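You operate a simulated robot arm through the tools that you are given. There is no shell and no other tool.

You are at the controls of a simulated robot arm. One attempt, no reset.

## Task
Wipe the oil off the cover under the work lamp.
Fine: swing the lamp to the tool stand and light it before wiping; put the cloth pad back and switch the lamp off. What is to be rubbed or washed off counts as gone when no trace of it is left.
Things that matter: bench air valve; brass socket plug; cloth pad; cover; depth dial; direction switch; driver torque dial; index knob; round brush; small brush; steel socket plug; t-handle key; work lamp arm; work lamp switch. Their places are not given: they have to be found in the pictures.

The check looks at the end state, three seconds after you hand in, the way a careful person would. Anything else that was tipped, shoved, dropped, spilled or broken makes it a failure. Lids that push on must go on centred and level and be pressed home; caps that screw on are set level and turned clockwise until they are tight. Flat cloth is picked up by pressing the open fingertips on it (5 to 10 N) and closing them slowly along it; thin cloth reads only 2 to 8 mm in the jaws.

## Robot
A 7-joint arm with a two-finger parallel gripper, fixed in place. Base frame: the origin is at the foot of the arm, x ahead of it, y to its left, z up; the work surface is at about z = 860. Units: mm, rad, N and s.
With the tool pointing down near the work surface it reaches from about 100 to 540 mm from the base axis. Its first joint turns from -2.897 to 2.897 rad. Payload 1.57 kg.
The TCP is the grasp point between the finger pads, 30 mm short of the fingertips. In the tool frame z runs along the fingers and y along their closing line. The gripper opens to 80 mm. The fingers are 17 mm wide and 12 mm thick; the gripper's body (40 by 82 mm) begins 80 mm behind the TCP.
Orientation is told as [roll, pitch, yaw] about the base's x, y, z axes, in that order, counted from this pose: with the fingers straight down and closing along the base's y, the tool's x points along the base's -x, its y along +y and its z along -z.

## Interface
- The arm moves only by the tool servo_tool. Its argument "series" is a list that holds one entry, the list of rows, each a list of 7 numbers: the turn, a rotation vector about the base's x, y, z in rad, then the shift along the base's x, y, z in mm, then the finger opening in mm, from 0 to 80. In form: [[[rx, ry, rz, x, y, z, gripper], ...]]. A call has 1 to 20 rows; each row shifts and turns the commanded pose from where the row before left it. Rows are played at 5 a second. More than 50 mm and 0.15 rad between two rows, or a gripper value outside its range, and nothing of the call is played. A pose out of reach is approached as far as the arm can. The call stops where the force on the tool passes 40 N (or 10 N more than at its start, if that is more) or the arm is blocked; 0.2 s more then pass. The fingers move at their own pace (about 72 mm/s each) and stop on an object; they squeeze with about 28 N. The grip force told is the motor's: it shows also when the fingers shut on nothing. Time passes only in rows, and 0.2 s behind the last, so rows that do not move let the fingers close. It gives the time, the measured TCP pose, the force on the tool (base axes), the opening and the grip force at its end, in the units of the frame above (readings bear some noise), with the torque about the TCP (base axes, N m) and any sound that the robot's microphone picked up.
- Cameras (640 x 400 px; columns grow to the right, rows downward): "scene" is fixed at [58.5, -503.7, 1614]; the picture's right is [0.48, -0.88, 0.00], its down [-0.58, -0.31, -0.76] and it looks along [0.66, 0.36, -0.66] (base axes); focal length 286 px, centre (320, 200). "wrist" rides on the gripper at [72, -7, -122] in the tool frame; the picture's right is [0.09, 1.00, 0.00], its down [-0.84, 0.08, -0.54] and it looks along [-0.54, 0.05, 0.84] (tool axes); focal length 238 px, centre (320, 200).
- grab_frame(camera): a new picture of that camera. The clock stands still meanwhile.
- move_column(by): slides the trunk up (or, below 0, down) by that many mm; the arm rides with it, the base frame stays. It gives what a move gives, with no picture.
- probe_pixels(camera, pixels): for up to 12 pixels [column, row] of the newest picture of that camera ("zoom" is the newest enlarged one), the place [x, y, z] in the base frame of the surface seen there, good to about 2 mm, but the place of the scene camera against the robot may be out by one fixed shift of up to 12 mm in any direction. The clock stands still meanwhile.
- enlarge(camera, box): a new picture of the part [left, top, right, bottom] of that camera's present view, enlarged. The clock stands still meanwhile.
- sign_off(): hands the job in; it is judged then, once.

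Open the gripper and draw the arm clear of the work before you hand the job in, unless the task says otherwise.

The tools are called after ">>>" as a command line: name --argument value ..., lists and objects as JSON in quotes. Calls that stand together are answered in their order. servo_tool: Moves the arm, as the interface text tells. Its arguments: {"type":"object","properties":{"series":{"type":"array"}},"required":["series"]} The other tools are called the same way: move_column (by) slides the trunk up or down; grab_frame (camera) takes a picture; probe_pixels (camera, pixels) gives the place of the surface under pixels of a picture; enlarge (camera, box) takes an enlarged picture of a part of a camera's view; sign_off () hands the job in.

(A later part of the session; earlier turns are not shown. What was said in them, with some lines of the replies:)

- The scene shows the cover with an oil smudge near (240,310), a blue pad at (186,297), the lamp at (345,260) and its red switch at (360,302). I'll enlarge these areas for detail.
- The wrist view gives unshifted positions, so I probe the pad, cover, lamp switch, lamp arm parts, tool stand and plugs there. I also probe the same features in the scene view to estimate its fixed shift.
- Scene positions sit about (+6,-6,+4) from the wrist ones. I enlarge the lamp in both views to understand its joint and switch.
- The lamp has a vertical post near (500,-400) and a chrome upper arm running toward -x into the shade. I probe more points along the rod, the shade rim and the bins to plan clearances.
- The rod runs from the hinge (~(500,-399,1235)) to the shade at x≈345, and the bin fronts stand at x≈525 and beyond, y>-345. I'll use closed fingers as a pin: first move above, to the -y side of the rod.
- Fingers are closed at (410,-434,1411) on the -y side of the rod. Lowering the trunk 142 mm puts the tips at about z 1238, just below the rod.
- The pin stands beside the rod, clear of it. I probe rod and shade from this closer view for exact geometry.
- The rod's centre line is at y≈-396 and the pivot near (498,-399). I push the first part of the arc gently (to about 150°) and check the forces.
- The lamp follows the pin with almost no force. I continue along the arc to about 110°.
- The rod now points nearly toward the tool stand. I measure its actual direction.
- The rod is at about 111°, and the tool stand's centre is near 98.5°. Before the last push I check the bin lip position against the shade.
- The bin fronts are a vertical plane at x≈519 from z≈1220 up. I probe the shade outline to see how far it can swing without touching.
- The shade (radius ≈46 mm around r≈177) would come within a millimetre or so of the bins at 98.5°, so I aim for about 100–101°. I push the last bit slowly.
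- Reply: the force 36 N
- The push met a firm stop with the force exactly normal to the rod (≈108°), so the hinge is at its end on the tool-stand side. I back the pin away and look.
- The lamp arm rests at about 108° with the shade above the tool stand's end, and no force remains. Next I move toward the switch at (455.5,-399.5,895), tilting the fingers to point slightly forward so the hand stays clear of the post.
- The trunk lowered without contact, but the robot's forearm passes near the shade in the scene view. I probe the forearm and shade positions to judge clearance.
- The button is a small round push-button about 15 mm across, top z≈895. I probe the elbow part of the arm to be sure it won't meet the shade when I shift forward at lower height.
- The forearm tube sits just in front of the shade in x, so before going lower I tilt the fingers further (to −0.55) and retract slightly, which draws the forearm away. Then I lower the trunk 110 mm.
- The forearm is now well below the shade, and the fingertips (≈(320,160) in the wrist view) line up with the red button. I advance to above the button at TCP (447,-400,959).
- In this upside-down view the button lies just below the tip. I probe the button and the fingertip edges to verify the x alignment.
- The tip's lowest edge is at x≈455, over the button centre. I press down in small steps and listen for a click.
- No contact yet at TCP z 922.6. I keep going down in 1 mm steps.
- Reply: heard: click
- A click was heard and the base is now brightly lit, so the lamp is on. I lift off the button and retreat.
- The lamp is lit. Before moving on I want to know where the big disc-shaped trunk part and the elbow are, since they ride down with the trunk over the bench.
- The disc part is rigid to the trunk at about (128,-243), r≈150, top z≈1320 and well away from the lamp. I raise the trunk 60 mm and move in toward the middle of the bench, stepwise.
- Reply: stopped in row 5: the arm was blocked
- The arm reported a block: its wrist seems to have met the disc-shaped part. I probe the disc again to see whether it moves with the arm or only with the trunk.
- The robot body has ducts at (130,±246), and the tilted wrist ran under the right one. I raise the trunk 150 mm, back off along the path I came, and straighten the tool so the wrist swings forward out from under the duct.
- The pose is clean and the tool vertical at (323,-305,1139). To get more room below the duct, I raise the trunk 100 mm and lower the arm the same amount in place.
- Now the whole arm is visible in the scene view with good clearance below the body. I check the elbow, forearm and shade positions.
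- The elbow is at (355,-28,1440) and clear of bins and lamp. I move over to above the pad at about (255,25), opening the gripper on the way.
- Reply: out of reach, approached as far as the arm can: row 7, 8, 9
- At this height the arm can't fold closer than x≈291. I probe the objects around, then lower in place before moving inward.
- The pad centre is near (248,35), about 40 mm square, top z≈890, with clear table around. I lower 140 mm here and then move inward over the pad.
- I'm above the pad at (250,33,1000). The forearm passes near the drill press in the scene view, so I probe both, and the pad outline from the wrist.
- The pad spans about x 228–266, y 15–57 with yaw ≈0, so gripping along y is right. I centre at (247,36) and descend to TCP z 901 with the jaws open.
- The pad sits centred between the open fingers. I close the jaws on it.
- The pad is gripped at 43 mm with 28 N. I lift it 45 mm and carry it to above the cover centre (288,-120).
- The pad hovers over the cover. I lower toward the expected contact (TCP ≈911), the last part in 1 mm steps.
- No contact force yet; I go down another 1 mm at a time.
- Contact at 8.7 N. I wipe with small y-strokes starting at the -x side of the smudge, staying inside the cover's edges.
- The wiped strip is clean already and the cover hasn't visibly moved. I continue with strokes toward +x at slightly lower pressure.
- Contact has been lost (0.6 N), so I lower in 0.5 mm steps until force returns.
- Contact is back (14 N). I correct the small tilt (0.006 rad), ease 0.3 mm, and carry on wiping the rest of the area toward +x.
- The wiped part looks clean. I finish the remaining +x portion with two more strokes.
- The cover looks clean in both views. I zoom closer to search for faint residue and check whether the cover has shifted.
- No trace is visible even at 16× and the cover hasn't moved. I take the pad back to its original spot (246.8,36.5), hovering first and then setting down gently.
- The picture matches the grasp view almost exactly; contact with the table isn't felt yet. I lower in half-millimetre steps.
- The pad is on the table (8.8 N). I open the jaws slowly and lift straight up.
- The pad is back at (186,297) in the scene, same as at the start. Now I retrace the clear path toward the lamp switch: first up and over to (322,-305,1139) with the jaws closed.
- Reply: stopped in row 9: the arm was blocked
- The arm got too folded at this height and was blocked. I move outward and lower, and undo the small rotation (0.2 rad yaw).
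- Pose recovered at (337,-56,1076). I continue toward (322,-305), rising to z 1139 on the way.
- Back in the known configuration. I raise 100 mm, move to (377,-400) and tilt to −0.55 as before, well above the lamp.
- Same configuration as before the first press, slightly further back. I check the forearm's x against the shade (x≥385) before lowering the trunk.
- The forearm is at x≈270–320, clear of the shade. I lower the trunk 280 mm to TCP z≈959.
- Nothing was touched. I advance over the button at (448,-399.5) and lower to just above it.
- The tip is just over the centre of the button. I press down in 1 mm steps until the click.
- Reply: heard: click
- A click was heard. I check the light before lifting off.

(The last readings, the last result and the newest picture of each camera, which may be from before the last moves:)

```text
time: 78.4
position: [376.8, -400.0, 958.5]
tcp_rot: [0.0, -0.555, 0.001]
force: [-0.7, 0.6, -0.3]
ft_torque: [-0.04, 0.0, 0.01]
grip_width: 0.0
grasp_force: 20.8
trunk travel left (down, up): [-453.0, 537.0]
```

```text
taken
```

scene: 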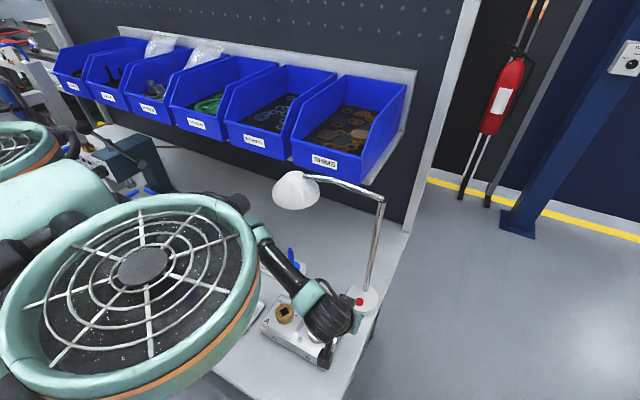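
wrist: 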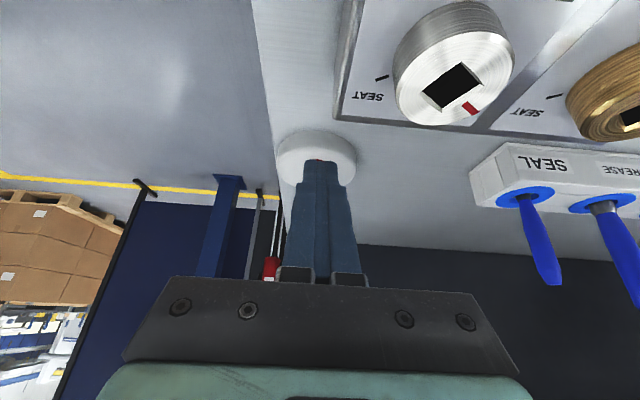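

The lamp is off. I raise the trunk back the same way, then straighten the tool high above and open the gripper.

>>> move_column --by 280

>>> move_column --by 140

>>> servo_tool --series '[[[0, 0.11, 0, 0, 0, 0, 0], [0, 0.11, 0, 0, 0, 0, 20], [0, 0.11, 0, 0, 0, 0, 40], [0, 0.11, 0, 0, 0, 0, 60], [0, 0.115, 0, 0, 0, 0, 80], [0, 0, 0, 0, 30, 0, 80], [0, 0, 0, 0, 30, 0, 80], [0, 0, 0, 0, 30, 0, 80], [0, 0, 0, 0, 30, 0, 80], [0, 0, 0, 0, 30, 0, 80], [0, 0, 0, 0, 0, 0, 80]]]'

>>> grab_frame --camera "scene"

>>> grab_frame --camera "wrist"

```text
time: 81.2
position: [376.6, -399.4, 1238.2]
tcp_rot: [0.001, -0.554, 0.002]
force: [0.5, 0.8, 0.2]
ft_torque: [0.0, 0.0, 0.01]
grip_width: 0.0
grasp_force: 21.5
trunk travel left (down, up): [-733.0, 257.0]
```

```text
time: 82.9
position: [375.8, -399.7, 1378.5]
tcp_rot: [0.001, -0.55, 0.002]
force: [0.8, 0.3, 0.4]
ft_torque: [0.01, 0.02, 0.03]
grip_width: 0.0
grasp_force: 21.3
trunk travel left (down, up): [-873.0, 117.0]
```

```text
time: 85.3
position: [374.2, -249.3, 1378.5]
tcp_rot: [0.001, 0.002, 0.0]
force: [-0.5, 0.3, -0.8]
ft_torque: [-0.01, 0.0, 0.03]
grip_width: 79.8
grasp_force: 0.0
trunk travel left (down, up): [-873.0, 117.0]
```

```text
taken
```

scene: 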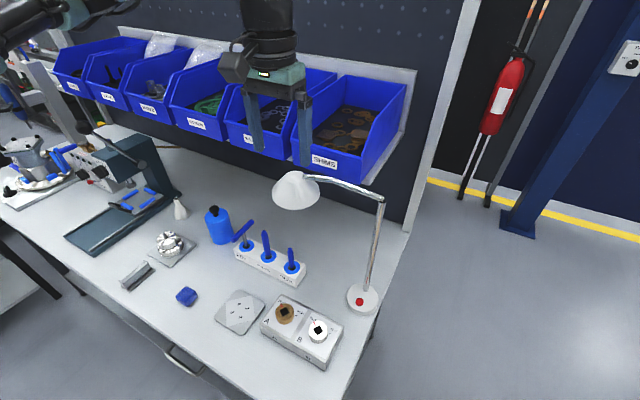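

```text
taken
```

wrist: 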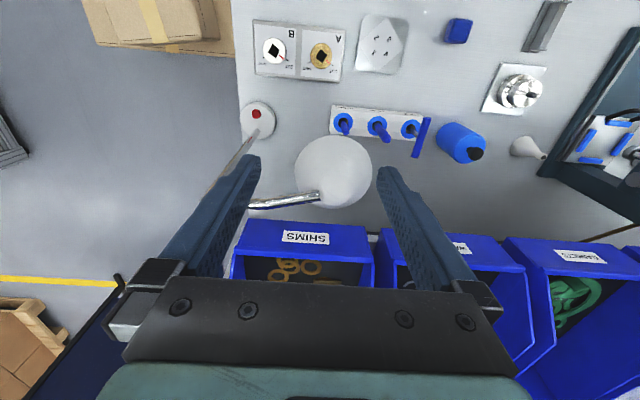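

All objects are in place. I do a last close inspection of the cover (without lamp glare), the pad and the lamp direction.

>>> enlarge --camera "scene" --box '[212, 286, 268, 338]'

>>> enlarge --camera "wrist" --box '[340, 0, 420, 80]'

>>> probe_pixels --camera "wrist" --pixels '[[460, 28], [445, 28], [472, 28], [460, 42], [255, 204], [310, 197], [335, 160], [382, 45], [365, 15], [404, 15], [357, 68], [396, 73]]'

>>> probe_pixels --camera "scene" --pixels '[[186, 294], [240, 311]]'

>>> enlarge --camera "scene" --box '[160, 180, 400, 380]'

```text
7.69 times, centred on (240, 312) of scene
```

zoom: 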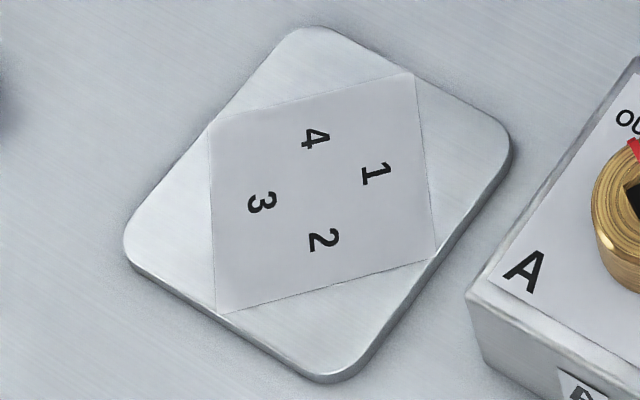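

```text
5.00 times, centred on (380, 40) of wrist
```

zoom: 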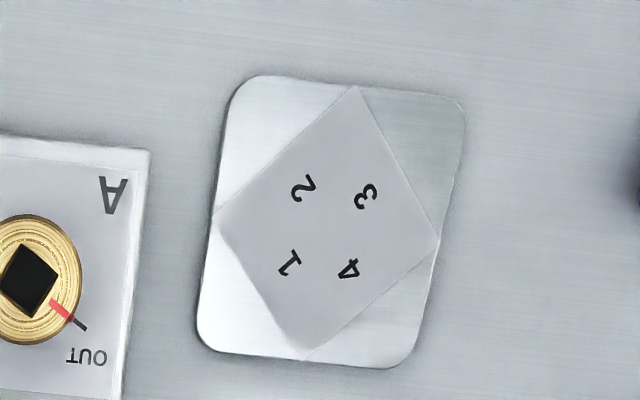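

```text
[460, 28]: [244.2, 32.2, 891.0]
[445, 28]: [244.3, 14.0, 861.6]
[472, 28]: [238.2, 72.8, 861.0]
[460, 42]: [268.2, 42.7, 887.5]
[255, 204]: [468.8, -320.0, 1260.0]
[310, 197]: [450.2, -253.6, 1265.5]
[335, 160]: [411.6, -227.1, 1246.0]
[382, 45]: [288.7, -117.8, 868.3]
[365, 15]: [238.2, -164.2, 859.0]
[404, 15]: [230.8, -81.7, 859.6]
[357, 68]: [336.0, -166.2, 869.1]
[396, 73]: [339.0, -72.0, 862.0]
```

```text
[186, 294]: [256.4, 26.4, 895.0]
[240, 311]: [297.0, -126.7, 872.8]
```

```text
2.00 times, centred on (280, 280) of scene
```

zoom: 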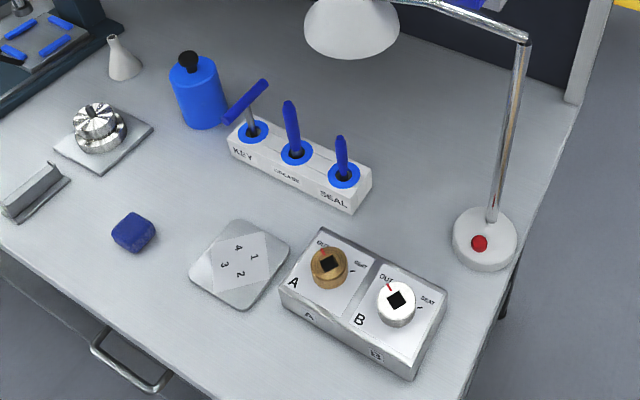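

The cover is spotless and unmoved, and the pad sits at its starting spot ((133,232) in both zooms). The lamp is swung to the tool stand and off, and the gripper is open and clear, so I hand in.

>>> sign_off

```text
The job is handed in.
```

I wiped the oil off the cover and handed the job in. Zoomed in from both cameras with the lamp off, no trace of oil shows, and the cover is where it started.

- **Lamp swing:** I turned the lamp toward the tool stand until it hit a firm stop. It rests about 9° short of pointing at the stand's centre, with the shade near the stand's SEAL end. It could not go further, so if the check wants it centred, that could count against it.
- **Lamp light:** I switched it on before wiping and off afterwards. Both presses clicked and the pictures showed the light change.
- **Cloth pad:** It is back where I picked it up, in the same place in the pictures.
- **Other objects:** Nothing else I could see was moved or knocked. The arm was blocked twice, most likely by the robot's own body, and the tool felt no unusual force either time.

The gripper is open and the arm is clear of the bench.
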